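You operate a simulated robot arm through the tools that you are given. There is no shell and no other tool. Be economical: measure what you need, move in short steps, check, and stop when the job is done.

Carry out the task below with a simulated robot arm. There is one attempt and no reset: what you move stays moved.

Task
Press the glued cream board on the orange tray till its glue turns brown, then free it.
Fine: push the tray in, needle in the green, never the red; wind the press right up and pull the tray out again; leave the boards on it.
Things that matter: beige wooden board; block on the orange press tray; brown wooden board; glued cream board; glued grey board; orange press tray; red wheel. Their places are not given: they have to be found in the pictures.

Only the result counts: the job must be done as asked and must still hold three seconds after the hand-in. Knocking over, shifting, dropping, spilling or breaking anything else fails it.

Robot
A 7-joint arm with a fingered hand, fixed in place. Base frame: the origin is at the foot of the arm, x ahead of it, y to its left, z up. Readings come in m, degrees, newtons and seconds.
Its first joint turns from -69.0 to 172.0 degrees. Payload 3.4 kg.
The tool frame sits at the grasp point between the pads (the TCP): z along the fingers, y along the line on which they close. The tips reach 0.025 m beyond it. Largest opening 0.088 m; the body of the gripper starts 0.029 m behind the TCP. The gripper is a hand of 4 fingers: y runs from the thumb to the fingers, the wrist lies at [-0.013, -0.097, -0.162] in the tool frame, and closing takes about 1.5 s.
Orientation is told as [roll, pitch, yaw] about the base's x, y, z axes, in that order, counted from this pose: with the fingers straight down and the wrist toward the robot, the tool's x, y and z point along [0, 1, 0], [1, 0, 0] and [0, 0, -1] of the base frame.

Tools
- The arm moves only by the tool step_arm. Its argument "rows" is text: rows parted by semicolons, each of 6 numbers parted by spaces: the shift along the tool's x, y, z in units of 20 mm (1.0 is 20 mm), then the turn, a rotation vector about the tool's x, y, z in units of 8 degrees (1.0 is 8 degrees). In form: dx dy dz wx wy wz; .... A call has 1 to 10 rows; each row shifts and turns the commanded pose from where the row before left it, along the tool's axes as they then stand. "claw" is the opening, from 0 (shut) to 1 (fully open), set as the call begins (left out, the last holds). A call with a number of a shift or a turn outside -1 to 1 is refused whole. A row lasts 0.2 s, in which the tool goes at most 0.05 m and 8.6 degrees; a call with a longer step from one row to the next is refused whole, and so is a gripper value outside its range. A pose out of reach is approached as far as the arm can. The call stops where the force on the tool passes 50 N (or 10 N more than at its start, if that is more) or the arm is blocked; 0.2 s more then pass. Each finger travels about 0.108 m/s and halts on what it meets, pressing with about 22 N; the grip force reading is that of the motor and also rises with nothing between the fingers. The clock runs only during rows and for 0.2 s after the last one: add rows that do not move to give the fingers time. The reply holds the time, the measured pose of the TCP, the force on the tool along the base axes, the opening and the grip force, in the units named above and with some noise, with the torque about the TCP (base axes, N m) and any sound that the robot's microphone picked up.
- Cameras (640 x 400 px; columns grow to the right, rows downward): "scene" is fixed at [0.221, 0.4993, 1.6205]; the picture's right is [-0.87, -0.48, 0.00], its down [-0.24, 0.43, -0.87] and it looks along [0.42, -0.76, -0.49] (base axes); focal length 348 px, centre (320, 200). "wrist" rides on the gripper at [0.064, -0.083, -0.098] in the tool frame; the picture's right is [-0.62, 0.37, -0.69], its down [-0.71, -0.63, 0.30] and it looks along [-0.32, 0.68, 0.65] (tool axes); focal length 265 px, centre (320, 200).
- capture(camera): a new picture of that camera. No time passes.
- move_column(by): slides the trunk up (or, below 0, down) by that many m; the arm rides with it, the base frame stays. It gives what a move gives, with no picture.
- finger_targets(index, middle, ring, thumb_bend, thumb_turn): sets how far each is bent, from 0 (flat) to 1 (curled in); at 0.3 the hand is open as for a grip, at 0.7 the pads meet at the TCP. One left out holds its place. A second passes; each finger stops where it meets its share of the squeeze, and holds until it gets a number again. A gripper value or a shape takes the hand back. It gives what a move gives, with no picture; readings hold the bend of each and the force on the fingers (four entries, about 0 where the hand has none), thumb and palm. thumb_turn goes from beside the hand (0) to across from the fingers (1), as for a grip.
- set_grasp(shape): the hand has 4 fingers and takes this shape, open, in about a second: jaw (thumb against the fingers, like two jaws); tri (thumb and two fingers); tip (a fingertip pinch); poke (one finger out to press); point (the index stretched); flat (the hand flat); cup (the hand cupped); fist (a fist). The gripper value then closes the fingers along that shape, each until it touches; the sizes above hold for jaw. It gives what a move gives, with no picture.
- probe_pixels(camera, pixels): there is no depth. For up to 12 entries [column, row, z] of the newest picture of that camera ("zoom" is the newest enlarged one), the place [x, y] in the base frame at which the ray of that pixel passes the height z, good to about 0.002 m, but the place of the scene camera against the robot may be out by one fixed shift of up to 0.025 m in any direction. No time passes.
- zoom(camera, box): a new picture of the part [left, top, right, bottom] of that camera's present view, enlarged. No time passes.
- job_done(): hands the job in; it is judged then, once.

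Work in short steps. Measure before you move; look again where a grasp or a placing could have gone wrong, and mend it. You have 80 turns and 34 pictures in all, those below and enlarged ones among them. Open the gripper and draw the arm clear of the work before you hand the job in, unless the task says otherwise; then end with one line.

The tools are called after "Emit:" by a JSON object that holds its "op" and its "data". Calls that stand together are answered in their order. step_arm: Moves the arm, as the interface text tells. Its arguments: {"type":"object","properties":{"rows":{"type":"string"},"claw":{"type":"number"}},"required":["rows"]} The other tools are called the same way: move_column (by) slides the trunk up or down; set_grasp (shape) gives the hand a shape; finger_targets (index, middle, ring, thumb_bend, thumb_turn) moves the fingers one by one; capture (camera) takes a picture; probe_pixels (camera, pixels) gives the place at which the rays of pixels pass given heights; zoom (camera, box) takes an enlarged picture of a part of a camera's view; job_done () hands the job in.

At the start:

```text
time: 0.0
tool_pos: [0.3778, -0.3969, 1.3334]
ee_rot: [-0.1, 0.1, 0.0]
force: [0.4, -0.3, -0.2]
wrist_torque: [-0.01, -0.01, 0.01]
opening: 0.0876
finger_force: 0.0
shape: jaw
bend: [0.3, 0.3, 0.3, 0.3, 0.98]
finger forces: [0.1, 0.0, 0.1, 0.0, 0.0, 0.0]
trunk travel left (down, up): [-0.775, 0.065]
```

scene: 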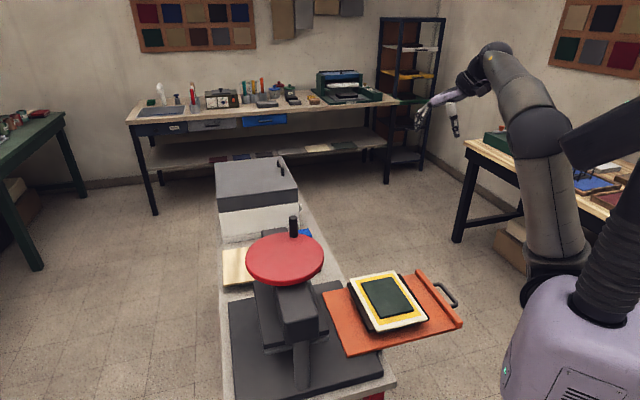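
wrist: 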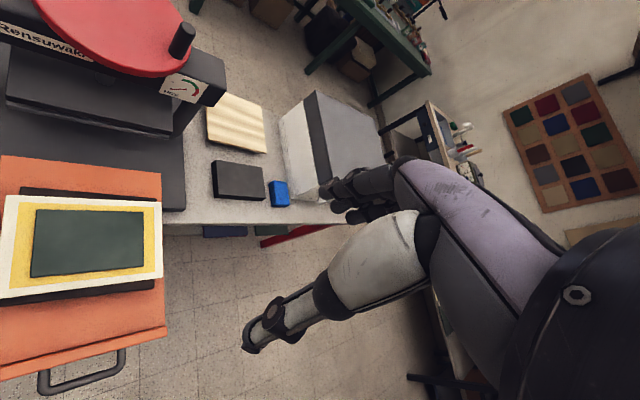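

I start by looking closely at the press, the tray and the gauge seen in both pictures.

Emit:
{"op": "zoom", "data": {"camera": "scene", "box": [200, 150, 480, 400]}}

Emit:
{"op": "zoom", "data": {"camera": "wrist", "box": [0, 0, 320, 400]}}

```text
1.60 times, centred on (340, 275) of scene
```

zoom: 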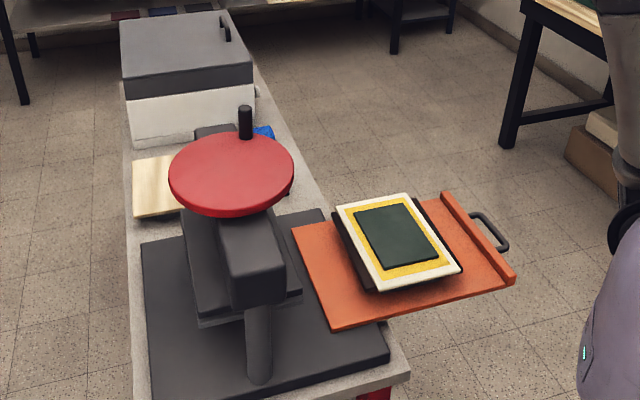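

```text
1.00 times, centred on (160, 200) of wrist (not enlarged: the box is as wide or as high as the picture)
```

zoom: 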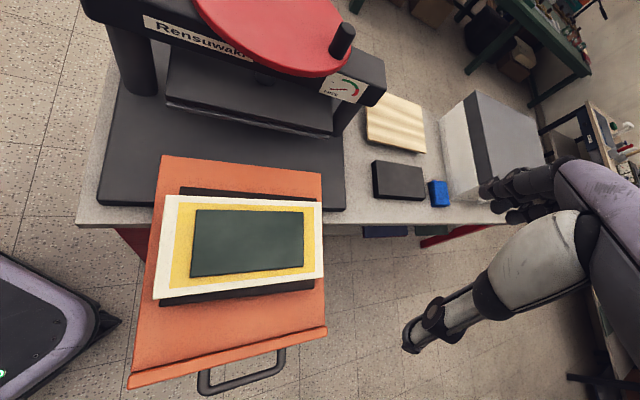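

I probe tray corners, handle and knob in both cameras at several heights so as to triangulate.

Emit:
{"op": "probe_pixels", "data": {"camera": "zoom", "pixels": [[130, 380, 0.8], [130, 380, 1.0], [325, 328, 0.8], [325, 328, 1.0], [162, 155, 0.8], [162, 155, 1.0], [321, 172, 0.8], [321, 172, 1.0], [205, 390, 0.9], [282, 365, 0.9], [345, 27, 1.0], [345, 27, 1.2]]}}

Emit:
{"op": "probe_pixels", "data": {"camera": "scene", "pixels": [[461, 321, 0.8], [461, 321, 1.0], [418, 270, 0.8], [418, 270, 1.0], [346, 354, 0.8], [346, 354, 1.0], [323, 292, 0.8], [323, 292, 1.0], [293, 219, 1.0], [293, 219, 1.2]]}}

```text
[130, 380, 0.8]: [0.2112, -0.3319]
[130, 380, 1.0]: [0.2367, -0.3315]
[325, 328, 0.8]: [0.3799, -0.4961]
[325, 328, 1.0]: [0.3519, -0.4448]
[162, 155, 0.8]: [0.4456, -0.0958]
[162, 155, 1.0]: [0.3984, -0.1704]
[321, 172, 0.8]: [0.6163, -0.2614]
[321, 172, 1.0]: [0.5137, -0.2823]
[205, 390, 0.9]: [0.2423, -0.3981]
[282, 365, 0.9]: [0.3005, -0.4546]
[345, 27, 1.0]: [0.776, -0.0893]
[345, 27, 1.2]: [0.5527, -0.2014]
```

```text
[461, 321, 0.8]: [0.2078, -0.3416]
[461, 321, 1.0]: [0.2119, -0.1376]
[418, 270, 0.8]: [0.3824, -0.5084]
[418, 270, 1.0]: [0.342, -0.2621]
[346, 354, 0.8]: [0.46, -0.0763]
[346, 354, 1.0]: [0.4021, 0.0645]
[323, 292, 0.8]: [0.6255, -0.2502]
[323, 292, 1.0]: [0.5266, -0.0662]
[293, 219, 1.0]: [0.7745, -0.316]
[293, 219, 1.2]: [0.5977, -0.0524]
```

Tray lies at z≈0.8, its axis at 45° (push-in direction ≈(+0.7,+0.7)). Next I probe the wheel, platen, stack and gauge.

Emit:
{"op": "probe_pixels", "data": {"camera": "scene", "pixels": [[246, 257, 1.06], [323, 257, 1.06], [285, 234, 1.06], [285, 280, 1.06], [293, 237, 1.06], [377, 333, 0.83], [427, 321, 0.83], [400, 271, 0.83], [350, 281, 0.83], [301, 386, 0.78], [252, 350, 0.9], [332, 332, 0.9]]}}

Emit:
{"op": "probe_pixels", "data": {"camera": "zoom", "pixels": [[166, 103, 0.9], [333, 135, 0.9], [166, 103, 0.85], [333, 135, 0.85], [154, 299, 0.83], [323, 275, 0.83], [166, 196, 0.83], [322, 204, 0.83], [345, 88, 1.0], [98, 205, 0.78], [345, 210, 0.78], [328, 60, 1.06]]}}

```text
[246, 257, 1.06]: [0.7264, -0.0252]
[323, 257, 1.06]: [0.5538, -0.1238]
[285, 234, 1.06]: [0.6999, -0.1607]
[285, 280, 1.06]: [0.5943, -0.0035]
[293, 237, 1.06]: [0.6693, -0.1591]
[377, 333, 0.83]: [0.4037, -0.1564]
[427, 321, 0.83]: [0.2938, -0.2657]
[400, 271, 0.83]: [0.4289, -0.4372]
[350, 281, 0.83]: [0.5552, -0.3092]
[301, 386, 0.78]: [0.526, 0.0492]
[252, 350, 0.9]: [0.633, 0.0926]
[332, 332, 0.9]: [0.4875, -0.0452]
```

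```text
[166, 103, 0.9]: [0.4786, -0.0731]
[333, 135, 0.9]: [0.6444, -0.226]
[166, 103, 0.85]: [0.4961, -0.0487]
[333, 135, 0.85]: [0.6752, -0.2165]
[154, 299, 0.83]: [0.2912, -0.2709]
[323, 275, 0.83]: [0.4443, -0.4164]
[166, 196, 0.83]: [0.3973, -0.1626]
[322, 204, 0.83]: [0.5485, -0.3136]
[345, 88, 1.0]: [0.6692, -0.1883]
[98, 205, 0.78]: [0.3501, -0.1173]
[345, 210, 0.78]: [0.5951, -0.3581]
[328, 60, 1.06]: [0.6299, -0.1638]
```

Estimates: wheel axis ≈(0.64,-0.08) at z≈1.06, stack centre (0.42,-0.29), so the tray goes in about 0.3 m; the handle bar is at ≈(0.267,-0.444,0.8). I yaw the hand 45° so the fingers close along the tray axis.

Emit:
{"op": "step_arm", "data": {"rows": "0 0 0 0 0 -1;0 0 0 0 0 -1;0 0 0 0 0 -1;0 0 0 0 0 -1;0 0 0 0 0 -1;0 0 0 0 0 -0.63;0 0 0 0 0 0"}}

```text
time: 1.6
tool_pos: [0.3767, -0.398, 1.3346]
ee_rot: [-0.1, 0.1, 45.2]
force: [-0.4, -0.2, -0.1]
wrist_torque: [-0.01, 0.03, -0.02]
opening: 0.0875
finger_force: 0.1
shape: jaw
bend: [0.3, 0.3, 0.3, 0.3, 0.98]
finger forces: [0.0, 0.0, 0.0, 0.0, 0.1, 0.0]
trunk travel left (down, up): [-0.775, 0.065]
```

Yaw is right; now I move over the handle: delta (-0.11,-0.047) is tool x +0.0446, y −0.111.

Emit:
{"op": "step_arm", "data": {"rows": "0.37 -0.925 0 0 0 0;0.37 -0.925 0 0 0 0;0.37 -0.925 0 0 0 0;0.37 -0.925 0 0 0 0;0.37 -0.925 0 0 0 0;0.37 -0.925 0 0 0 0;0 0 0 0 0 0"}}

Emit:
{"op": "move_column", "data": {"by": -0.3}}

Emit:
{"op": "capture", "data": {"camera": "wrist"}}

```text
time: 3.2
tool_pos: [0.2703, -0.4449, 1.3308]
ee_rot: [-0.2, 0.2, 45.0]
force: [0.7, -0.5, -0.2]
wrist_torque: [0.02, 0.01, 0.0]
opening: 0.0875
finger_force: 0.0
shape: jaw
bend: [0.3, 0.3, 0.3, 0.3, 0.98]
finger forces: [0.1, 0.0, 0.0, 0.0, 0.0, 0.0]
out of reach, approached as far as the arm can: row 6
trunk travel left (down, up): [-0.775, 0.065]
```

```text
time: 6.2
tool_pos: [0.2688, -0.4446, 1.0327]
ee_rot: [-0.2, 0.2, 45.0]
force: [-0.2, -1.1, 0.2]
wrist_torque: [-0.05, -0.04, 0.01]
opening: 0.0876
finger_force: 0.0
shape: jaw
bend: [0.3, 0.3, 0.3, 0.3, 0.98]
finger forces: [0.0, 0.1, 0.0, 0.0, 0.1, 0.1]
trunk travel left (down, up): [-0.475, 0.365]
```

```text
29 pictures are left
```

wrist: 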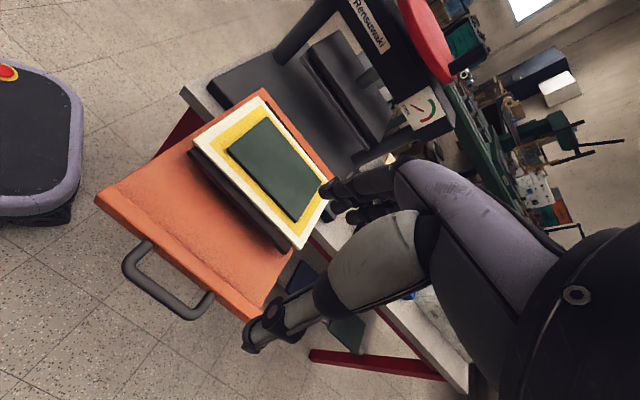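

The handle shows at (130,270)–(195,318), its legs meeting the rail at (148,243)/(212,295). I probe it.

Emit:
{"op": "probe_pixels", "data": {"camera": "wrist", "pixels": [[127, 273, 0.8], [190, 318, 0.8], [127, 273, 0.82], [190, 318, 0.82], [150, 243, 0.8], [211, 294, 0.8], [95, 200, 0.8], [95, 200, 0.82], [238, 318, 0.8], [162, 292, 0.8]]}}

Emit:
{"op": "zoom", "data": {"camera": "wrist", "box": [80, 180, 300, 340]}}

```text
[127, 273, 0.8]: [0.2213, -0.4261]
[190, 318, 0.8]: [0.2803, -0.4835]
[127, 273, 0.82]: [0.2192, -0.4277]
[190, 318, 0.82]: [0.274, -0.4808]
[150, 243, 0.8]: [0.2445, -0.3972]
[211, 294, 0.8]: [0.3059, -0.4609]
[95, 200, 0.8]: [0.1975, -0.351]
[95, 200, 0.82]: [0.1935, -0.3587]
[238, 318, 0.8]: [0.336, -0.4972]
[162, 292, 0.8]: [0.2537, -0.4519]
```

```text
2.50 times, centred on (190, 260) of wrist
```

zoom: 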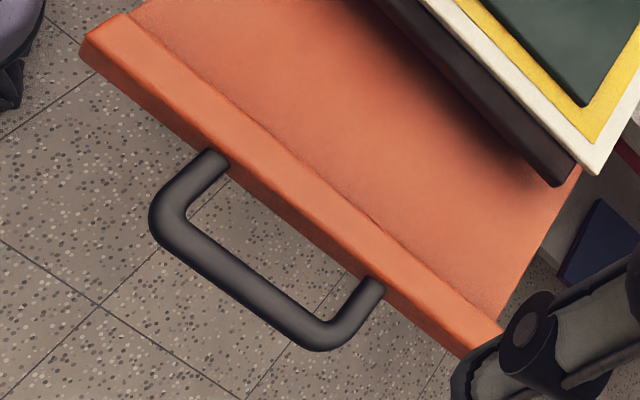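

The loop's clear space is about 0.055 × 0.024 m, so one stretched finger in the loop can both push and pull. I set the poke shape and look where the finger is.

Emit:
{"op": "set_grasp", "data": {"shape": "poke"}}

Emit:
{"op": "capture", "data": {"camera": "wrist"}}

Emit:
{"op": "zoom", "data": {"camera": "scene", "box": [380, 150, 540, 330]}}

```text
time: 7.1
tool_pos: [0.2698, -0.4454, 1.0305]
ee_rot: [-0.2, 0.2, 45.0]
force: [0.2, 0.1, 0.5]
wrist_torque: [0.01, 0.0, 0.02]
opening: 0.0
finger_force: 0.1
shape: poke
bend: [0.7, 0.7, 0.99, 1.0, 1.0]
finger forces: [0.0, 0.0, 0.0, 0.0, 0.0, 0.1]
trunk travel left (down, up): [-0.475, 0.365]
```

```text
27 pictures are left
```

wrist: 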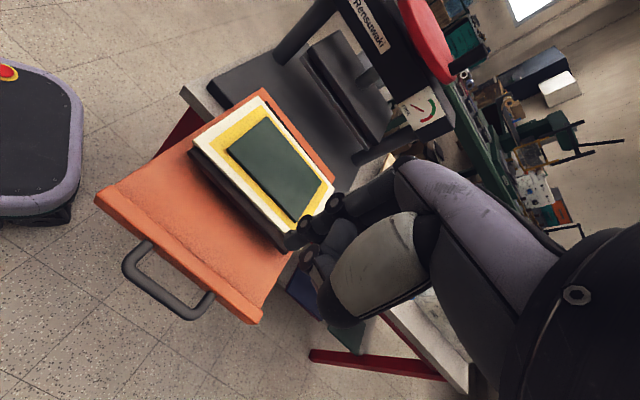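

```text
2.22 times, centred on (460, 240) of scene
```

zoom: 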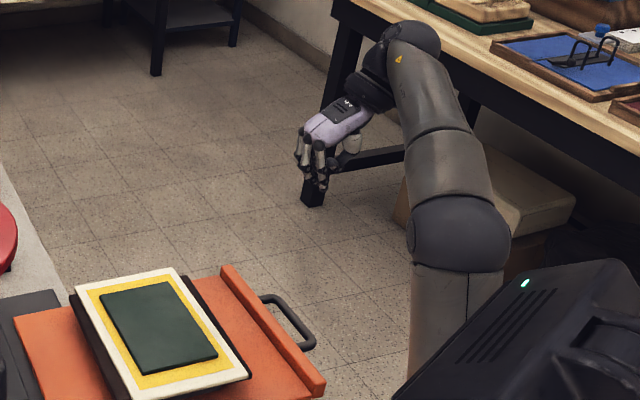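

Poke leaves two bent fingers; I want one straight finger instead, so I stretch just the middle (bend 0.3) and curl the others.

Emit:
{"op": "finger_targets", "data": {"index": 1, "middle": 0.25, "ring": 1, "thumb_bend": 0.3, "thumb_turn": 0}}

Emit:
{"op": "capture", "data": {"camera": "wrist"}}

```text
time: 8.1
tool_pos: [0.2704, -0.445, 1.032]
ee_rot: [-0.2, 0.2, 45.0]
force: [-0.6, 0.2, 0.2]
wrist_torque: [0.04, 0.0, 0.0]
opening: 0.0752
finger_force: 0.1
shape: fingers
bend: [1.0, 0.25, 1.0, 0.3, 0.0]
finger forces: [0.1, 0.0, 0.0, 0.0, 0.0, 0.0]
trunk travel left (down, up): [-0.475, 0.365]
```

```text
25 pictures are left
```

wrist: 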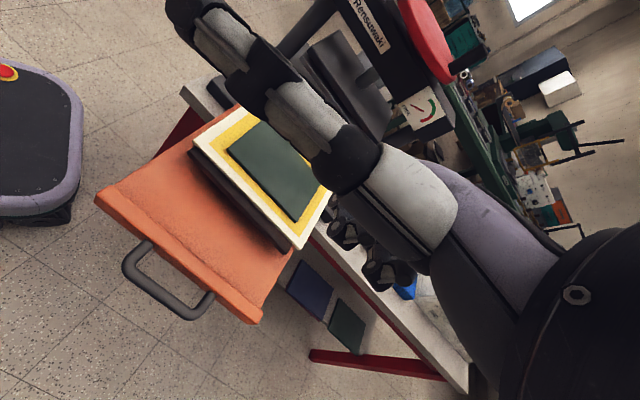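

The thumb now blocks the view; I curl it back across and look again.

Emit:
{"op": "finger_targets", "data": {"thumb_bend": 1, "thumb_turn": 1}}

Emit:
{"op": "zoom", "data": {"camera": "wrist", "box": [220, 140, 460, 300]}}

```text
time: 9.1
tool_pos: [0.2706, -0.4453, 1.0318]
ee_rot: [-0.2, 0.2, 45.0]
force: [-0.7, -0.4, -0.4]
wrist_torque: [0.02, -0.03, -0.01]
opening: 0.0257
finger_force: 0.0
shape: fingers
bend: [1.0, 0.25, 1.0, 0.99, 0.86]
finger forces: [0.0, 0.0, 0.0, 0.0, 0.0, 0.1]
trunk travel left (down, up): [-0.475, 0.365]
```

```text
2.50 times, centred on (340, 220) of wrist
```

zoom: 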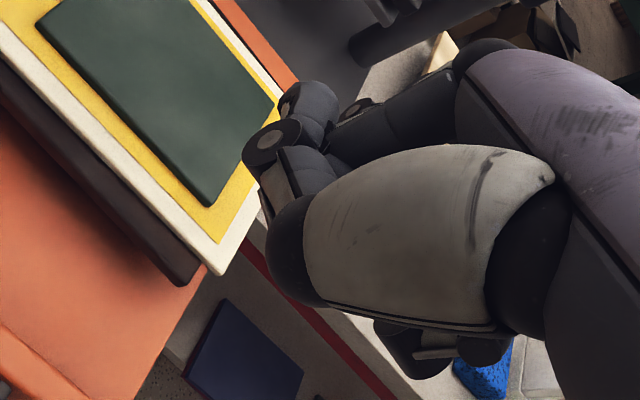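

The curled knuckles protrude too, so a single finger gains little. I try the tri shape with a small opening, which fits both sides of the bar.

Emit:
{"op": "set_grasp", "data": {"shape": "tri"}}

Emit:
{"op": "step_arm", "data": {"rows": "0 0 0 0 0 0;0 0 0 0 0 0;0 0 0 0 0 0;0 0 0 0 0 0", "claw": 0.4}}

Emit:
{"op": "capture", "data": {"camera": "wrist"}}

```text
time: 10.0
tool_pos: [0.2686, -0.4462, 1.0319]
ee_rot: [-0.2, 0.2, 45.0]
force: [-0.2, 0.2, 0.0]
wrist_torque: [-0.01, -0.03, 0.02]
opening: 0.0877
finger_force: 0.0
shape: tri
bend: [0.3, 0.3, 0.99, 0.3, 0.97]
finger forces: [0.0, 0.0, 0.0, 0.0, 0.1, 0.0]
trunk travel left (down, up): [-0.475, 0.365]
```

```text
time: 11.0
tool_pos: [0.2697, -0.4447, 1.0315]
ee_rot: [-0.2, 0.2, 45.0]
force: [0.4, 0.1, 0.5]
wrist_torque: [0.02, 0.01, 0.01]
opening: 0.0357
finger_force: 0.1
shape: tri
bend: [0.74, 0.49, 0.99, 0.72, 1.0]
finger forces: [0.0, 0.0, 0.0, 0.1, 0.0, 0.1]
trunk travel left (down, up): [-0.475, 0.365]
```

```text
23 pictures are left
```

wrist: 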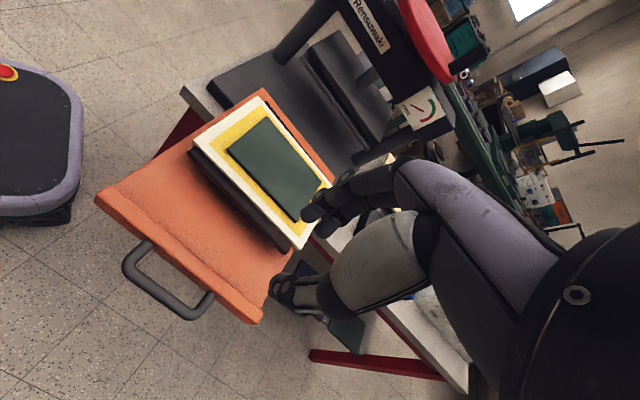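

Triangulating the handle from both hand pictures gives its bar centre ≈(0.269,-0.450,0.745). I lower the trunk 0.2 m and look again.

Emit:
{"op": "move_column", "data": {"by": -0.21}}

Emit:
{"op": "capture", "data": {"camera": "wrist"}}

```text
time: 13.2
tool_pos: [0.2696, -0.4446, 0.8222]
ee_rot: [-0.2, 0.2, 44.9]
force: [0.3, -0.2, 0.2]
wrist_torque: [-0.01, -0.07, 0.02]
opening: 0.0356
finger_force: 0.1
shape: tri
bend: [0.74, 0.49, 0.99, 0.72, 1.0]
finger forces: [0.0, 0.0, 0.0, 0.0, 0.1, 0.0]
trunk travel left (down, up): [-0.265, 0.575]
```

```text
22 pictures are left
```

wrist: 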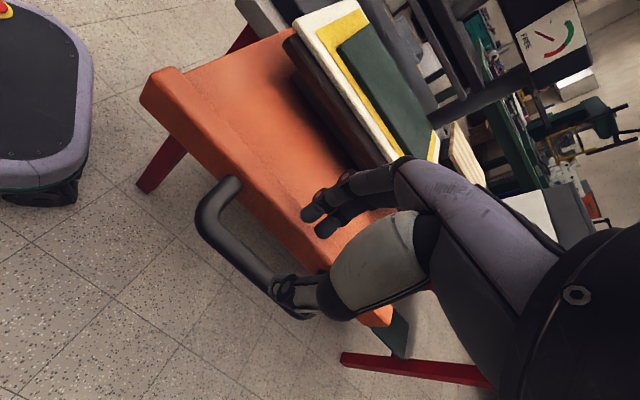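

The handle loop is right below the hand: bar from (203,218) to about (290,310), leg root at (235,183). I probe these at z≈0.745.

Emit:
{"op": "probe_pixels", "data": {"camera": "wrist", "pixels": [[208, 220, 0.745], [262, 278, 0.745], [235, 254, 0.745], [235, 185, 0.745], [285, 235, 0.745], [262, 225, 0.745], [208, 220, 0.76], [262, 278, 0.76], [235, 185, 0.76], [141, 97, 0.76]]}}

```text
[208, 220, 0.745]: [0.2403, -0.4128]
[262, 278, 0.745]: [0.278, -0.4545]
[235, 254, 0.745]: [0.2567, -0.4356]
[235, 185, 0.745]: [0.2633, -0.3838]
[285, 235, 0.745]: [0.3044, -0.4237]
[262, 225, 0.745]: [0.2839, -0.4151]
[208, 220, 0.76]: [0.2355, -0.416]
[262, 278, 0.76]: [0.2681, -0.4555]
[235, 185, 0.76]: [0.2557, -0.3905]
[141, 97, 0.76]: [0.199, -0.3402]
```

The TCP is already over the bar line; I shift 3 mm back and 5 mm sideways, then descend to z≈0.765 under the force guard.

Emit:
{"op": "step_arm", "data": {"rows": "-0.25 -0.15 0 0 0 0;0 0 0.7 0 0 0;0 0 0.7 0 0 0;0 0 0.7 0 0 0;0 0 0.7 0 0 0;0 0 0 0 0 0"}}

Emit:
{"op": "capture", "data": {"camera": "wrist"}}

```text
time: 14.2
tool_pos: [0.2731, -0.4472, 0.7961]
ee_rot: [-1.9, -0.1, 45.4]
force: [0.7, -3.2, 32.8]
wrist_torque: [0.58, -0.97, -0.07]
opening: 0.0363
finger_force: 0.0
shape: tri
bend: [0.74, 0.48, 0.99, 0.72, 1.0]
finger forces: [0.1, 34.5, 0.1, 0.1, 0.0, 0.1]
trunk travel left (down, up): [-0.265, 0.575]
stopped in row 4: the force on the tool passed its limit at 57 N (the readings are from after the stop); the commanded pose is now the measured one
```

```text
21 pictures are left
```

wrist: 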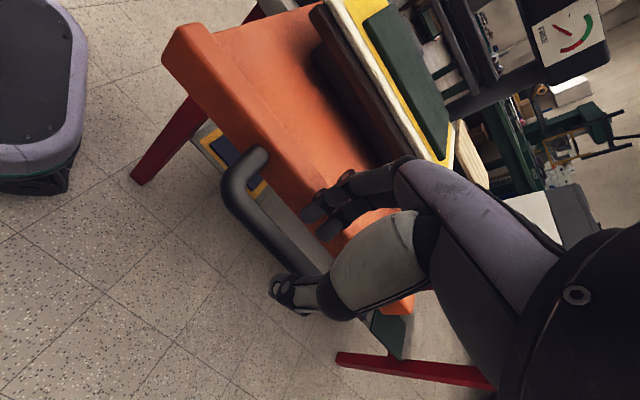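

The middle finger (34 N) landed on the rail top. I lift 3 cm and set the two fingers equally, bent 0.65, with the thumb open.

Emit:
{"op": "step_arm", "data": {"rows": "0 0 -0.8 0 0 0;0 0 -0.8 0 0 0;0 0 0 0.2 0 0"}}

Emit:
{"op": "finger_targets", "data": {"index": 0.65, "middle": 0.65, "ring": 1, "thumb_bend": 0.45, "thumb_turn": 1}}

Emit:
{"op": "capture", "data": {"camera": "wrist"}}

```text
time: 15.0
tool_pos: [0.2736, -0.4496, 0.8234]
ee_rot: [-1.1, 1.7, 45.2]
force: [-0.1, -0.2, -0.9]
wrist_torque: [-0.01, -0.02, -0.01]
opening: 0.0356
finger_force: 0.1
shape: tri
bend: [0.74, 0.49, 0.99, 0.72, 1.0]
finger forces: [0.0, 0.0, 0.1, 0.0, 0.0, 0.0]
trunk travel left (down, up): [-0.265, 0.575]
```

```text
time: 16.0
tool_pos: [0.2742, -0.4489, 0.8238]
ee_rot: [-1.2, 1.6, 45.1]
force: [0.7, -0.1, 0.5]
wrist_torque: [0.01, -0.01, -0.01]
opening: 0.0306
finger_force: 0.0
shape: fingers
bend: [0.65, 0.65, 1.0, 0.45, 0.99]
finger forces: [0.1, 0.1, 0.1, 0.0, 0.0, 0.1]
trunk travel left (down, up): [-0.265, 0.575]
```

```text
20 pictures are left
```

wrist: 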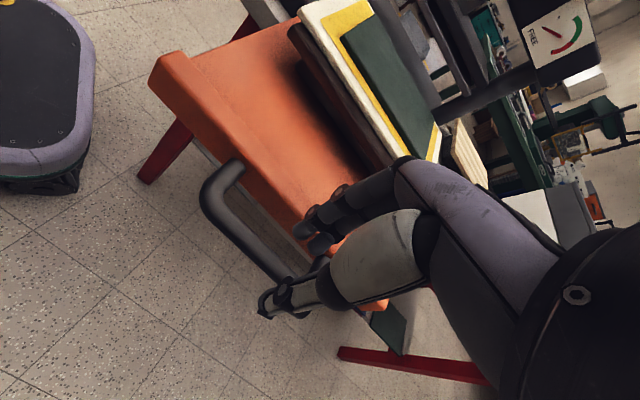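

Fingertips now sit just inside the bar line in the picture. I shift 9 mm forward and descend about 5.6 cm into the loop.

Emit:
{"op": "step_arm", "data": {"rows": "0 0.45 0 0 0 0;0 0 0.7 0 0 0;0 0 0.7 0 0 0;0 0 0.7 0 0 0;0 0 0.7 0 0 0;0 0 0 0 0 0"}}

Emit:
{"op": "capture", "data": {"camera": "wrist"}}

```text
time: 17.4
tool_pos: [0.279, -0.4454, 0.7666]
ee_rot: [-1.0, 1.6, 45.3]
force: [-0.2, -0.6, -0.3]
wrist_torque: [0.02, -0.01, -0.01]
opening: 0.0304
finger_force: 0.2
shape: fingers
bend: [0.65, 0.66, 1.0, 0.45, 0.99]
finger forces: [0.3, 0.8, 0.1, 0.0, 0.1, 0.0]
trunk travel left (down, up): [-0.265, 0.575]
```

```text
19 pictures are left
```

wrist: 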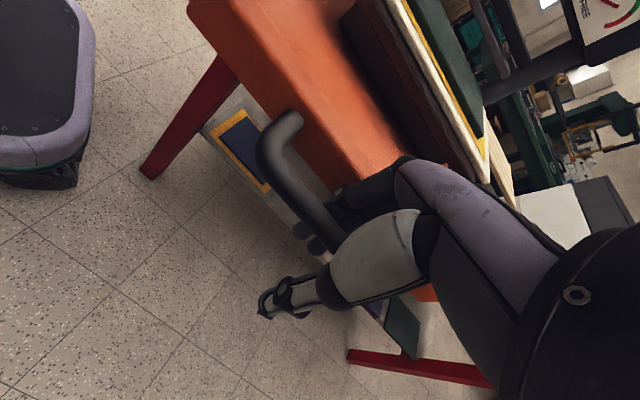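

Both fingertips are inside the loop behind the bar. I sink 8 mm more and close the thumb onto the bar.

Emit:
{"op": "step_arm", "data": {"rows": "0 0 0.4 0 0 0;0 0 0 0 0 0"}}

Emit:
{"op": "finger_targets", "data": {"thumb_bend": 0.8, "index": 0.8, "middle": 0.8}}

Emit:
{"op": "step_arm", "data": {"rows": "0 0.3 0 0 0 0;0 0.5 0 0 0 0;0 0.5 0 0 0 0;0 0.5 0 0 0 0;0 0 0 0 0 0"}}

Emit:
{"op": "capture", "data": {"camera": "wrist"}}

```text
time: 18.0
tool_pos: [0.2799, -0.4429, 0.7608]
ee_rot: [-1.6, 1.6, 45.4]
force: [5.0, -3.0, 30.4]
wrist_torque: [-0.22, -0.59, 0.05]
opening: 0.0306
finger_force: 18.8
shape: fingers
bend: [0.65, 0.69, 1.0, 0.45, 0.99]
finger forces: [0.0, 6.9, 29.7, 0.0, 0.1, 0.0]
trunk travel left (down, up): [-0.265, 0.575]
```

```text
time: 19.0
tool_pos: [0.2779, -0.4429, 0.7595]
ee_rot: [-1.3, 1.6, 45.2]
force: [-1.1, 1.9, 15.3]
wrist_torque: [-0.29, -0.33, 0.09]
opening: 0.0002
finger_force: 14.7
shape: fingers
bend: [0.8, 0.79, 1.0, 0.69, 1.0]
finger forces: [0.1, 8.7, 20.4, 0.0, 0.0, 0.0]
trunk travel left (down, up): [-0.265, 0.575]
```

```text
time: 20.2
tool_pos: [0.3041, -0.4178, 0.7595]
ee_rot: [-1.3, 1.6, 45.2]
force: [1.6, -2.8, 18.2]
wrist_torque: [-0.16, -0.45, 0.04]
opening: 0.0
finger_force: 15.7
shape: fingers
bend: [0.8, 0.79, 1.0, 0.7, 1.0]
finger forces: [0.0, 11.1, 20.7, 0.0, 0.1, 0.1]
trunk travel left (down, up): [-0.265, 0.575]
```

```text
18 pictures are left
```

wrist: 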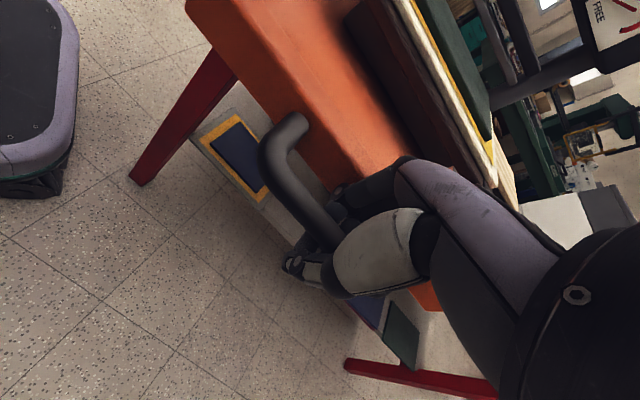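

The tray moves with the hand; the ring finger presses down on the rail, so I rise 6 mm and keep pushing.

Emit:
{"op": "step_arm", "data": {"rows": "0 0 -0.3 0 0 0;0 0.6 0 0 0 0;0 0.6 0 0 0 0;0 0.6 0 0 0 0;0 0.6 0 0 0 0;0 0.6 0 0 0 0;0 0.6 0 0 0 0;0 0.6 0 0 0 0;0 0.6 0 0 0 0;0 0 0 0 0 0"}}

Emit:
{"op": "step_arm", "data": {"rows": "0 0.6 0 0 0 0;0 0.6 0 0 0 0;0 0.6 0 0 0 0;0 0.6 0 0 0 0;0 0.6 0 0 0 0;0 0.6 0 0 0 0;0 0 0 0 0 0"}}

Emit:
{"op": "capture", "data": {"camera": "scene"}}

```text
time: 22.4
tool_pos: [0.3721, -0.3506, 0.7619]
ee_rot: [-1.2, 1.6, 45.2]
force: [-1.9, 1.2, -1.8]
wrist_torque: [0.03, -0.06, 0.02]
opening: 0.0002
finger_force: 5.3
shape: fingers
bend: [0.79, 0.79, 1.0, 0.7, 1.0]
finger forces: [0.2, 7.4, 2.9, 0.0, 0.0, 0.1]
trunk travel left (down, up): [-0.265, 0.575]
```

```text
time: 24.0
tool_pos: [0.4227, -0.298, 0.7603]
ee_rot: [-1.3, 1.5, 45.2]
force: [2.4, -6.5, 12.1]
wrist_torque: [-0.05, -0.25, -0.05]
opening: 0.0
finger_force: 12.2
shape: fingers
bend: [0.79, 0.79, 1.0, 0.7, 1.0]
finger forces: [0.0, 11.0, 13.7, 0.0, 0.0, 0.0]
trunk travel left (down, up): [-0.265, 0.575]
```

```text
17 pictures are left
```

scene: 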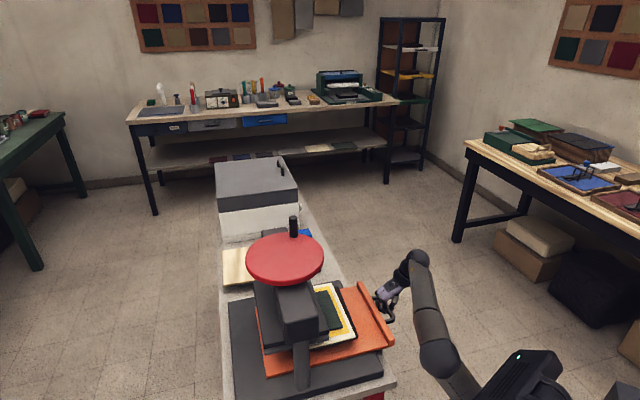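

The tray has gone in 0.205 m and the stack is half under the platen. I push on slowly toward the stop.

Emit:
{"op": "step_arm", "data": {"rows": "0 0.5 -0.1 0 0 0;0 0.5 0 0 0 0;0 0.5 0 0 0 0;0 0.5 0 0 0 0;0 0.5 0 0 0 0;0 0.5 0 0 0 0;0 0.5 0 0 0 0;0 0.5 0 0 0 0;0 0 0 0 0 0"}}

Emit:
{"op": "zoom", "data": {"camera": "scene", "box": [210, 220, 420, 400]}}

```text
time: 26.0
tool_pos: [0.4785, -0.2427, 0.7597]
ee_rot: [-1.2, 1.5, 45.2]
force: [1.1, -1.7, 6.4]
wrist_torque: [-0.05, -0.2, 0.02]
opening: 0.0001
finger_force: 10.0
shape: fingers
bend: [0.79, 0.79, 1.0, 0.7, 1.0]
finger forces: [0.1, 10.2, 9.7, 0.0, 0.1, 0.0]
trunk travel left (down, up): [-0.265, 0.575]
```

```text
2.22 times, centred on (315, 310) of scene
```

zoom: 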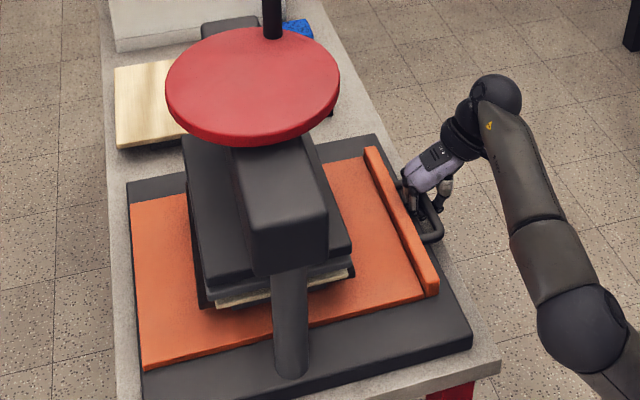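

The stack is under the platen (0.285 m in). I push on in small steps to find the stop.

Emit:
{"op": "step_arm", "data": {"rows": "0 0.25 0 0 0 0;0 0.25 0 0 0 0;0 0.25 0 0 0 0;0 0.25 0 0 0 0;0 0 0 0 0 0"}}

Emit:
{"op": "zoom", "data": {"camera": "wrist", "box": [160, 0, 640, 300]}}

```text
time: 27.0
tool_pos: [0.4848, -0.2383, 0.76]
ee_rot: [-0.9, 1.6, 44.4]
force: [-35.8, -23.5, -0.3]
wrist_torque: [0.83, -1.04, -0.08]
opening: 0.0
finger_force: 29.6
shape: fingers
bend: [0.8, 0.77, 1.0, 0.7, 1.0]
finger forces: [1.7, 58.2, 0.0, 0.0, 0.1, 0.0]
trunk travel left (down, up): [-0.265, 0.575]
stopped in row 4: the force on the tool passed its limit at 54 N (the readings are from after the stop); the commanded pose is now the measured one
```

```text
1.33 times, centred on (400, 150) of wrist
```

zoom: 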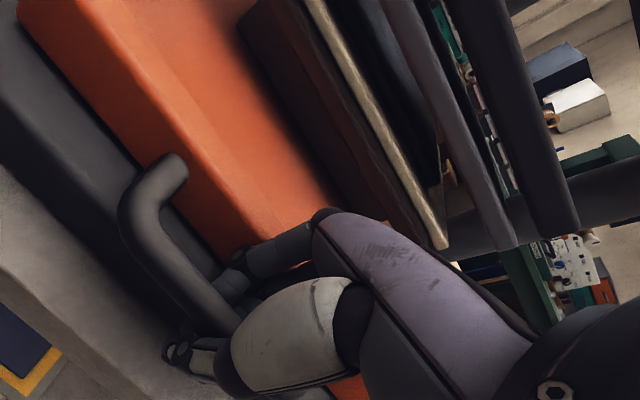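

The stop is met at 54 N: the tray is fully in. I ease back, open the thumb and unbend the fingers as at entry, then lift out.

Emit:
{"op": "step_arm", "data": {"rows": "0 -0.15 0 0 0 0;0 0 0 0 0 0"}}

Emit:
{"op": "finger_targets", "data": {"index": 0.65, "middle": 0.65, "thumb_bend": 0.4}}

Emit:
{"op": "step_arm", "data": {"rows": "0 0 -0.5 0 0 0;0 0 -0.5 0 0 0;0 0 -0.5 0 0 0;0 0 -0.7 0 0 0;0 -0.5 -0.7 0 0 0;0 -0.9 0 0 0 0;0 -0.9 0 0 0 0;0 0 0 0 0 0"}}

```text
time: 27.6
tool_pos: [0.4853, -0.2378, 0.7602]
ee_rot: [-1.0, 1.5, 44.7]
force: [-33.7, -25.4, 2.6]
wrist_torque: [0.92, -1.03, -0.19]
opening: 0.0
finger_force: 28.8
shape: fingers
bend: [0.8, 0.77, 1.0, 0.7, 1.0]
finger forces: [1.3, 57.0, 0.0, 0.0, 0.0, 0.1]
trunk travel left (down, up): [-0.265, 0.575]
```

```text
time: 28.6
tool_pos: [0.4862, -0.2359, 0.7603]
ee_rot: [-1.2, 1.5, 44.7]
force: [-15.4, -19.4, 15.8]
wrist_torque: [0.41, -0.34, -0.17]
opening: 0.018
finger_force: 17.9
shape: fingers
bend: [0.75, 0.7, 1.0, 0.4, 0.99]
finger forces: [13.1, 21.8, 0.0, 0.0, 0.0, 0.0]
trunk travel left (down, up): [-0.265, 0.575]
```

```text
time: 30.4
tool_pos: [0.457, -0.2634, 0.8177]
ee_rot: [-1.1, 1.8, 45.0]
force: [-0.3, -0.4, -0.4]
wrist_torque: [-0.02, -0.01, 0.03]
opening: 0.0355
finger_force: 0.1
shape: fingers
bend: [0.65, 0.65, 1.0, 0.4, 0.99]
finger forces: [0.1, 0.0, 0.1, 0.0, 0.0, 0.1]
trunk travel left (down, up): [-0.265, 0.575]
```

The hand is free. I raise the trunk 0.42 m to see the wheel and knob from above.

Emit:
{"op": "move_column", "data": {"by": 0.42}}

Emit:
{"op": "set_grasp", "data": {"shape": "jaw"}}

Emit:
{"op": "capture", "data": {"camera": "wrist"}}

```text
refused: 0.42 is not a number from -0.4 to 0.4
```

```text
time: 31.3
tool_pos: [0.4569, -0.2644, 0.8167]
ee_rot: [-0.9, 1.8, 44.9]
force: [-0.4, 0.2, 0.9]
wrist_torque: [-0.01, 0.0, -0.01]
opening: 0.0876
finger_force: 0.0
shape: jaw
bend: [0.3, 0.3, 0.3, 0.3, 0.98]
finger forces: [0.0, 0.1, 0.1, 0.1, 0.1, 0.1]
trunk travel left (down, up): [-0.265, 0.575]
```

```text
14 pictures are left
```

wrist: 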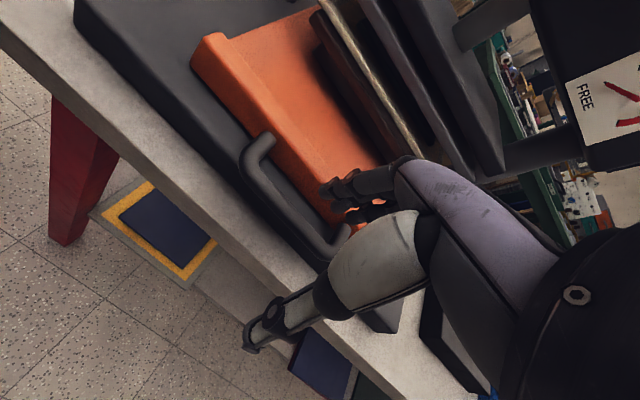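

Column steps are limited to 0.4 m; I raise by 0.4 and look.

Emit:
{"op": "move_column", "data": {"by": 0.4}}

Emit:
{"op": "capture", "data": {"camera": "wrist"}}

```text
time: 35.1
tool_pos: [0.4563, -0.2645, 1.2174]
ee_rot: [-1.0, 1.8, 44.9]
force: [-0.6, 0.0, 0.3]
wrist_torque: [0.0, 0.04, -0.04]
opening: 0.0876
finger_force: 0.2
shape: jaw
bend: [0.3, 0.3, 0.3, 0.3, 0.98]
finger forces: [0.0, 0.0, 0.1, 0.0, 0.0, 0.0]
trunk travel left (down, up): [-0.665, 0.175]
```

```text
13 pictures are left
```

wrist: 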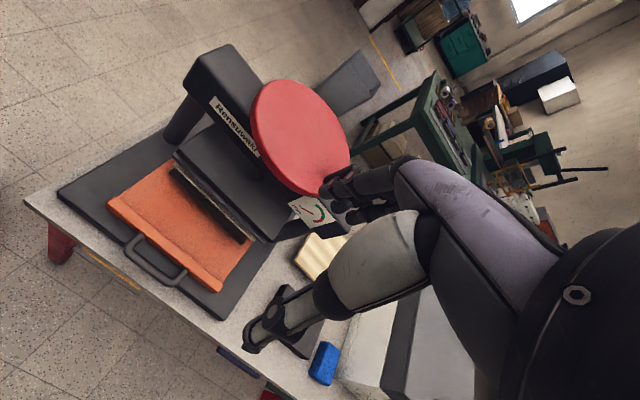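

Wheel centre shows at about (300,136), knob hidden behind the fingers near (335,190). I probe the wheel rim and centre at two heights.

Emit:
{"op": "probe_pixels", "data": {"camera": "wrist", "pixels": [[300, 134, 1.04], [300, 134, 1.08], [251, 112, 1.06], [349, 160, 1.06], [284, 80, 1.06], [318, 193, 1.06], [311, 210, 0.98], [311, 210, 1.0]]}}

Emit:
{"op": "probe_pixels", "data": {"camera": "scene", "pixels": [[285, 258, 1.04], [285, 258, 1.08]]}}

```text
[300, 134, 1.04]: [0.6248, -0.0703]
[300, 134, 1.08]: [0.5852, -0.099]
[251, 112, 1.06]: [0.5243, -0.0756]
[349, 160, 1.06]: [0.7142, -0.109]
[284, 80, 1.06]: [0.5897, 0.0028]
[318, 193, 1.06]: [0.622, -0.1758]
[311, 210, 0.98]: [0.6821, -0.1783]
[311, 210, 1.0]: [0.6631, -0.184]
```

```text
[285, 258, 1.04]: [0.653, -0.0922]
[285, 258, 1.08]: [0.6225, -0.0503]
```

I need a second view with the knob unhidden; raising 0.12 m shifts the scene left-down in the picture.

Emit:
{"op": "move_column", "data": {"by": 0.12}}

Emit:
{"op": "capture", "data": {"camera": "wrist"}}

```text
time: 36.6
tool_pos: [0.4581, -0.2642, 1.3371]
ee_rot: [-1.1, 1.8, 44.8]
force: [0.2, -0.2, 0.5]
wrist_torque: [0.03, 0.04, 0.0]
opening: 0.0875
finger_force: 0.1
shape: jaw
bend: [0.3, 0.3, 0.3, 0.3, 0.98]
finger forces: [0.0, 0.0, 0.0, 0.0, 0.0, 0.0]
trunk travel left (down, up): [-0.785, 0.055]
```

```text
12 pictures are left
```

wrist: 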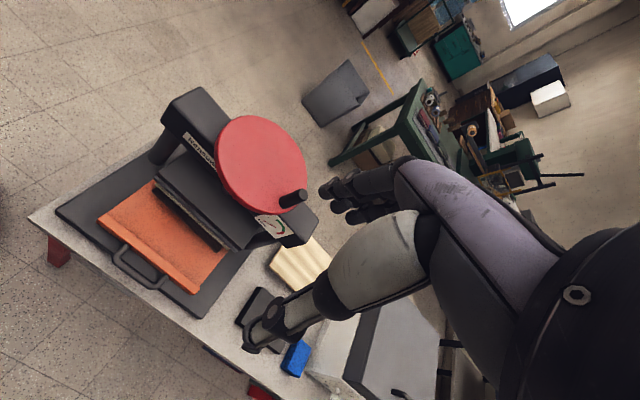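

The knob is now visible: top (302,193), base (283,201); wheel centre ≈(262,164). I probe for triangulation.

Emit:
{"op": "probe_pixels", "data": {"camera": "wrist", "pixels": [[261, 164, 1.04], [261, 164, 1.08], [302, 194, 1.08], [302, 194, 1.12], [284, 201, 1.04], [284, 201, 1.08], [215, 150, 1.05], [307, 177, 1.05], [250, 117, 1.05], [274, 213, 1.05]]}}

```text
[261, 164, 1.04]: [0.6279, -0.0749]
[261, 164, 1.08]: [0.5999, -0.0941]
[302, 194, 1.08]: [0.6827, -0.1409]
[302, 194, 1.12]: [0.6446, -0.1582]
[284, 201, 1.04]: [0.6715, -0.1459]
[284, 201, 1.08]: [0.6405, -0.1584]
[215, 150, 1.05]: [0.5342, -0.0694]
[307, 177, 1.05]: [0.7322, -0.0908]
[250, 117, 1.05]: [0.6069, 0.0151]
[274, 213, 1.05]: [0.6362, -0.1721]
```

Estimates: wheel axis ≈(0.634,-0.074), surface z≈1.045, knob at ≈(0.664,-0.149), top z≈1.10. I yaw back to 0 (wrist nearer the robot) and move over the knob at safe height.

Emit:
{"op": "step_arm", "data": {"rows": "0 0 0 0 0 1;0 0 0 0 0 1;0 0 0 0 0 1;0 0 0 0 0 1;0 0 0 0 0 1;0 0 0 0 0 0.6;0 0 0 0 0 0"}}

Emit:
{"op": "step_arm", "data": {"rows": "0.57 1 0 0 0 0;0.57 1 0 0 0 0;0.57 1 0 0 0 0;0.57 1 0 0 0 0;0.57 1 0 0 0 0;0.57 1 0 0 0 0;0.57 1 0 0 0 0;0.57 1 0 0 0 0;0.57 1 0 0 0 0;0.57 1 0 0 0 0"}}

```text
time: 38.2
tool_pos: [0.4577, -0.268, 1.3372]
ee_rot: [-1.4, 0.7, -0.3]
force: [-1.3, 0.0, -0.1]
wrist_torque: [-0.02, 0.0, 0.02]
opening: 0.0879
finger_force: 0.1
shape: jaw
bend: [0.3, 0.3, 0.3, 0.3, 0.98]
finger forces: [0.1, 0.0, 0.1, 0.1, 0.0, 0.1]
trunk travel left (down, up): [-0.785, 0.055]
```

```text
time: 40.4
tool_pos: [0.6356, -0.1571, 1.3236]
ee_rot: [-2.2, 0.6, 0.0]
force: [0.4, -0.7, 0.1]
wrist_torque: [0.01, -0.01, 0.02]
opening: 0.088
finger_force: 0.0
shape: jaw
bend: [0.3, 0.3, 0.3, 0.3, 0.98]
finger forces: [0.0, 0.1, 0.1, 0.0, 0.0, 0.0]
out of reach, approached as far as the arm can: row 9, 10
trunk travel left (down, up): [-0.785, 0.055]
```

Reach ends at x≈0.636 at this height; the wrist seems above the shoulder. I lower the arm itself 0.1 m (tips still above the knob) and extend again.

Emit:
{"op": "step_arm", "data": {"rows": "0 0 1 0 0 0;0 0 1 0 0 0;0 0 1 0 0 0;0 0 1 0 0 0;0 0 1 0 0 0;0.3 0.7 0 0 0 0;0 0.7 0 0 0 0;0 0 0 0 0 0"}}

Emit:
{"op": "capture", "data": {"camera": "wrist"}}

```text
time: 42.2
tool_pos: [0.6629, -0.1579, 1.2241]
ee_rot: [-2.0, 0.7, 0.1]
force: [-0.8, 0.3, 1.0]
wrist_torque: [-0.03, -0.01, 0.01]
opening: 0.0879
finger_force: 0.1
shape: jaw
bend: [0.3, 0.3, 0.3, 0.3, 0.98]
finger forces: [0.0, 0.0, 0.1, 0.0, 0.0, 0.0]
trunk travel left (down, up): [-0.785, 0.055]
```

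```text
11 pictures are left
```

wrist: 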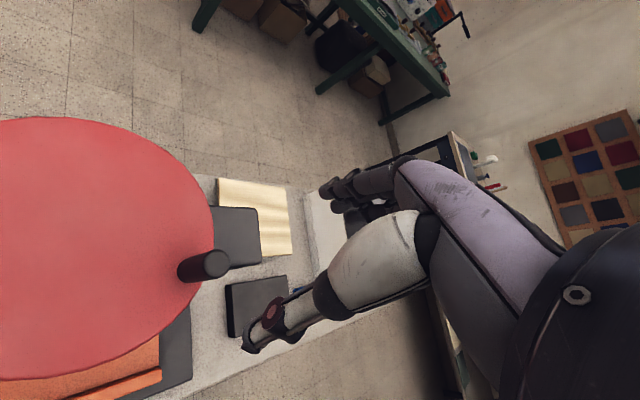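

Clear view: knob top at (216,263), base at (188,271). I probe these and the wheel rim.

Emit:
{"op": "probe_pixels", "data": {"camera": "wrist", "pixels": [[216, 263, 1.09], [216, 263, 1.11], [189, 271, 1.04], [189, 271, 1.05], [213, 232, 1.045], [70, 117, 1.045], [60, 380, 1.045], [185, 165, 1.045], [150, 344, 1.045], [2, 120, 1.045], [2, 380, 1.045]]}}

```text
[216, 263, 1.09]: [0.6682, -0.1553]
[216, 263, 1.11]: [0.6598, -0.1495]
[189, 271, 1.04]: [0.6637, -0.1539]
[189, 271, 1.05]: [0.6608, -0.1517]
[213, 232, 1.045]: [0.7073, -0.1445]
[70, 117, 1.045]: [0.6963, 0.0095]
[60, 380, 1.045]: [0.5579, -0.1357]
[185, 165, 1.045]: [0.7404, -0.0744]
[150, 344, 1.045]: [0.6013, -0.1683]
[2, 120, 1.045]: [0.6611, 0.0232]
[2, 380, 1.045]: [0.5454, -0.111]
```

Rim fits a circle centred ≈(0.640,-0.077), R≈0.1; knob at (0.663,-0.152), crank radius 0.078. I level the hand, centre over the knob and descend to z≈1.085.

Emit:
{"op": "step_arm", "data": {"rows": "0.3 0 0.9 0 0.25 0;0 0 1 0 0 0;0 0 1 0 0 0;0 0 1 0 0 0;0 0 1 0 0 0;0 0 1 0 0 0;0 0 1 0 0 0;0 0 0 0 0 0"}}

Emit:
{"op": "step_arm", "data": {"rows": "0 0 0 0 0 0;0 0 0 0 0 0;0 0 0 0 0 0;0 0 0 0 0 0;0 0 0 0 0 0", "claw": 0}}

Emit:
{"op": "capture", "data": {"camera": "wrist"}}

```text
time: 44.0
tool_pos: [0.6618, -0.152, 1.0876]
ee_rot: [0.3, 0.5, 0.0]
force: [-0.9, -0.1, 0.1]
wrist_torque: [-0.01, 0.02, -0.03]
opening: 0.0877
finger_force: 0.1
shape: jaw
bend: [0.3, 0.3, 0.3, 0.3, 0.98]
finger forces: [0.0, 0.1, 0.0, 0.0, 0.0, 0.0]
trunk travel left (down, up): [-0.785, 0.055]
```

```text
time: 45.2
tool_pos: [0.6621, -0.1539, 1.0859]
ee_rot: [-0.1, 0.5, 0.0]
force: [-1.2, 0.7, -0.1]
wrist_torque: [0.03, -0.01, 0.01]
opening: 0.017
finger_force: 22.3
shape: jaw
bend: [0.73, 0.6, 0.66, 0.75, 1.0]
finger forces: [11.8, 5.8, 0.0, 0.0, 19.4, 0.0]
trunk travel left (down, up): [-0.785, 0.055]
```

```text
10 pictures are left
```

wrist: 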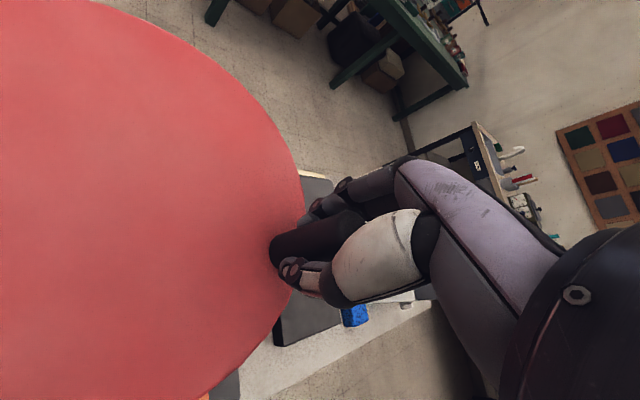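

The knob is held (opening 0.017). I test turning clockwise (seen from above) by 30° along the circle.

Emit:
{"op": "step_arm", "data": {"rows": "-0.135 -0.68 0 0 0 0;-0.01 -0.69 0 0 0 0;0.105 -0.68 0 0 0 0;0 0 0 0 0 0"}}

```text
time: 46.2
tool_pos: [0.6177, -0.1701, 1.0734]
ee_rot: [1.1, 2.0, -1.4]
force: [0.5, -3.5, -3.3]
wrist_torque: [-0.02, -0.01, 0.0]
opening: 0.0129
finger_force: 21.4
shape: jaw
bend: [0.74, 0.73, 0.66, 0.83, 1.0]
finger forces: [0.1, 0.0, 0.1, 0.1, 2.0, 0.1]
trunk travel left (down, up): [-0.785, 0.055]
```

Finger force vanished and the hand drifted: it slipped off the knob. I look.

Emit:
{"op": "capture", "data": {"camera": "wrist"}}

```text
9 pictures are left
```

wrist: 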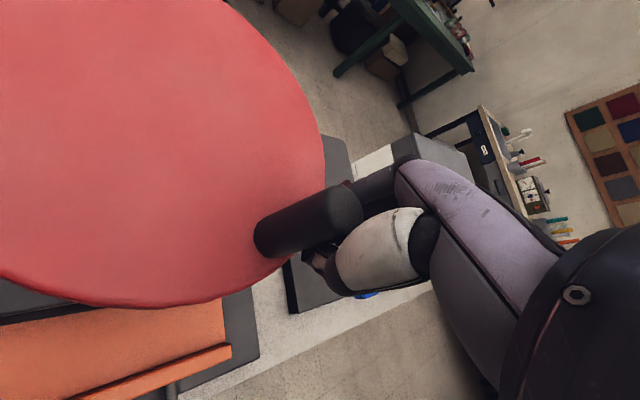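

The knob, base (265,240), top (345,208), slid out sideways. I probe where it stands now.

Emit:
{"op": "probe_pixels", "data": {"camera": "wrist", "pixels": [[268, 238, 1.045], [268, 238, 1.04], [345, 208, 1.1], [345, 208, 1.09], [325, 170, 1.045], [210, 305, 1.045], [0, 275, 1.045], [225, 0, 1.045], [298, 75, 1.045]]}}

```text
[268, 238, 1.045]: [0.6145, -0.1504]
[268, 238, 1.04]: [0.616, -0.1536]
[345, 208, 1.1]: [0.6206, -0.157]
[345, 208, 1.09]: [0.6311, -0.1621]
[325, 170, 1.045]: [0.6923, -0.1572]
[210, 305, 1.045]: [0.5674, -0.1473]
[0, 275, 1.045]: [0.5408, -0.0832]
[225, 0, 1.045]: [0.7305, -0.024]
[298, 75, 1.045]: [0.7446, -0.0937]
```

The wheel did turn about 30° to knob ≈(0.618,-0.155), but the hand lagged off by 16 mm. I hold one row to see whether the arm settles on its commanded pose.

Emit:
{"op": "step_arm", "data": {"rows": "0 0 0 0 0 0;0 0 0 0 0 0;0 0 0 0 0 0;0 0 0 0 0 0", "claw": 1}}

```text
time: 47.2
tool_pos: [0.6192, -0.1648, 1.0799]
ee_rot: [1.4, 1.3, -1.3]
force: [-0.3, 0.2, -0.3]
wrist_torque: [0.0, 0.02, -0.05]
opening: 0.0878
finger_force: 0.0
shape: jaw
bend: [0.3, 0.3, 0.3, 0.3, 0.98]
finger forces: [0.0, 0.0, 0.0, 0.0, 0.0, 0.1]
trunk travel left (down, up): [-0.785, 0.055]
```

Arm settled. I recentre on the knob (+16 mm tool x), level the hand and grip again; then I'll turn with the hand rotating rigidly with the wheel so nothing slips.

Emit:
{"op": "step_arm", "data": {"rows": "0.8 0 -0.1 -0.16 -0.175 -0.16;0 0 0 0 0 0"}}

Emit:
{"op": "step_arm", "data": {"rows": "0 0 0 0 0 0;0 0 0 0 0 0;0 0 0 0 0 0;0 0 0 0 0 0;0 0 0 0 0 0", "claw": 0}}

Emit:
{"op": "step_arm", "data": {"rows": "0.18 -0.495 0 0 0 1;0.18 -0.495 0 0 0 1;0.18 -0.495 0 0 0 1;0 0 0 0 0 0"}}

```text
time: 47.8
tool_pos: [0.618, -0.1563, 1.0727]
ee_rot: [0.1, 1.0, -0.7]
force: [1.0, -3.4, 1.7]
wrist_torque: [-0.04, -0.15, -0.13]
opening: 0.0878
finger_force: 0.1
shape: jaw
bend: [0.3, 0.29, 0.3, 0.3, 0.98]
finger forces: [0.4, 2.8, 0.0, 0.1, 0.0, 0.0]
trunk travel left (down, up): [-0.785, 0.055]
```

```text
time: 49.0
tool_pos: [0.6202, -0.1544, 1.0792]
ee_rot: [0.6, 0.2, -0.5]
force: [-6.1, -4.9, -13.0]
wrist_torque: [-0.04, 0.13, -0.1]
opening: 0.0128
finger_force: 22.2
shape: jaw
bend: [0.74, 0.47, 0.51, 0.46, 1.0]
finger forces: [12.3, 3.6, 0.0, 0.1, 23.3, 0.0]
trunk travel left (down, up): [-0.785, 0.055]
```

```text
time: 50.0
tool_pos: [0.5805, -0.1886, 1.0729]
ee_rot: [2.3, -0.4, -23.6]
force: [0.1, 0.2, -0.3]
wrist_torque: [-0.06, 0.0, -0.01]
opening: 0.0095
finger_force: 21.5
shape: jaw
bend: [0.75, 0.5, 0.51, 0.6, 1.0]
finger forces: [0.0, 0.1, 0.0, 0.1, 0.0, 0.0]
out of reach, approached as far as the arm can: row 2, 3
trunk travel left (down, up): [-0.785, 0.055]
```

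The arm runs out of joint range here with the trunk this high. I open, lift the arm 0.2 m, lower the trunk 0.15 m, so the arm works higher relative to its shoulder, and test reach.

Emit:
{"op": "step_arm", "data": {"rows": "0 0 0 0 0 0;0 0 0 0 0 0;0 0 0 0 0 0;0 0 0 0 0 0;0 0 -1 0 0 0;0 0 -1 0 0 0;0 0 -1 0 0 0;0 0 -1 0 0 0;0 0 -1 0 0 0;0 0 -1 0 0 0", "claw": 1}}

Emit:
{"op": "capture", "data": {"camera": "scene"}}

```text
time: 52.2
tool_pos: [0.5717, -0.2183, 1.1849]
ee_rot: [0.7, -0.7, -23.4]
force: [-0.5, 1.0, -0.2]
wrist_torque: [0.02, -0.04, 0.0]
opening: 0.0875
finger_force: 0.0
shape: jaw
bend: [0.3, 0.3, 0.3, 0.3, 0.98]
finger forces: [0.0, 0.0, 0.1, 0.0, 0.0, 0.1]
out of reach, approached as far as the arm can: row 5, 6, 7, 8, 9, 10
trunk travel left (down, up): [-0.785, 0.055]
```

```text
8 pictures are left
```

scene: 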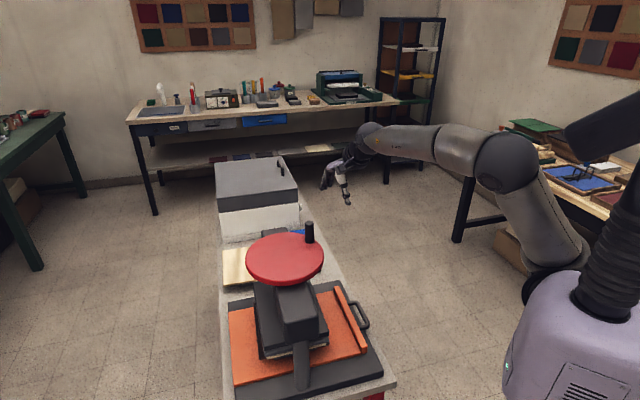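

The forearm comes in pointing about +30°, so a yaw around +45 suits it better. I turn the hand to yaw +45 at this height.

Emit:
{"op": "step_arm", "data": {"rows": "0 0 0 0 0 -1;0 0 0 0 0 -1;0 0 0 0 0 -1;0 0 0 0 0 -1;0 0 0 0 0 -1;0 0 0 0 0 -1;0 0 0 0 0 -1;0 0 0 0 0 -1;0 0 0 0 0 -0.55;0 0 0 0 0 0"}}

```text
time: 54.4
tool_pos: [0.5731, -0.2091, 1.1852]
ee_rot: [-1.5, 0.6, 45.8]
force: [0.6, -0.4, 0.2]
wrist_torque: [0.0, 0.01, 0.0]
opening: 0.0879
finger_force: 0.1
shape: jaw
bend: [0.3, 0.3, 0.3, 0.3, 0.98]
finger forces: [0.0, 0.0, 0.1, 0.1, 0.0, 0.0]
trunk travel left (down, up): [-0.785, 0.055]
```

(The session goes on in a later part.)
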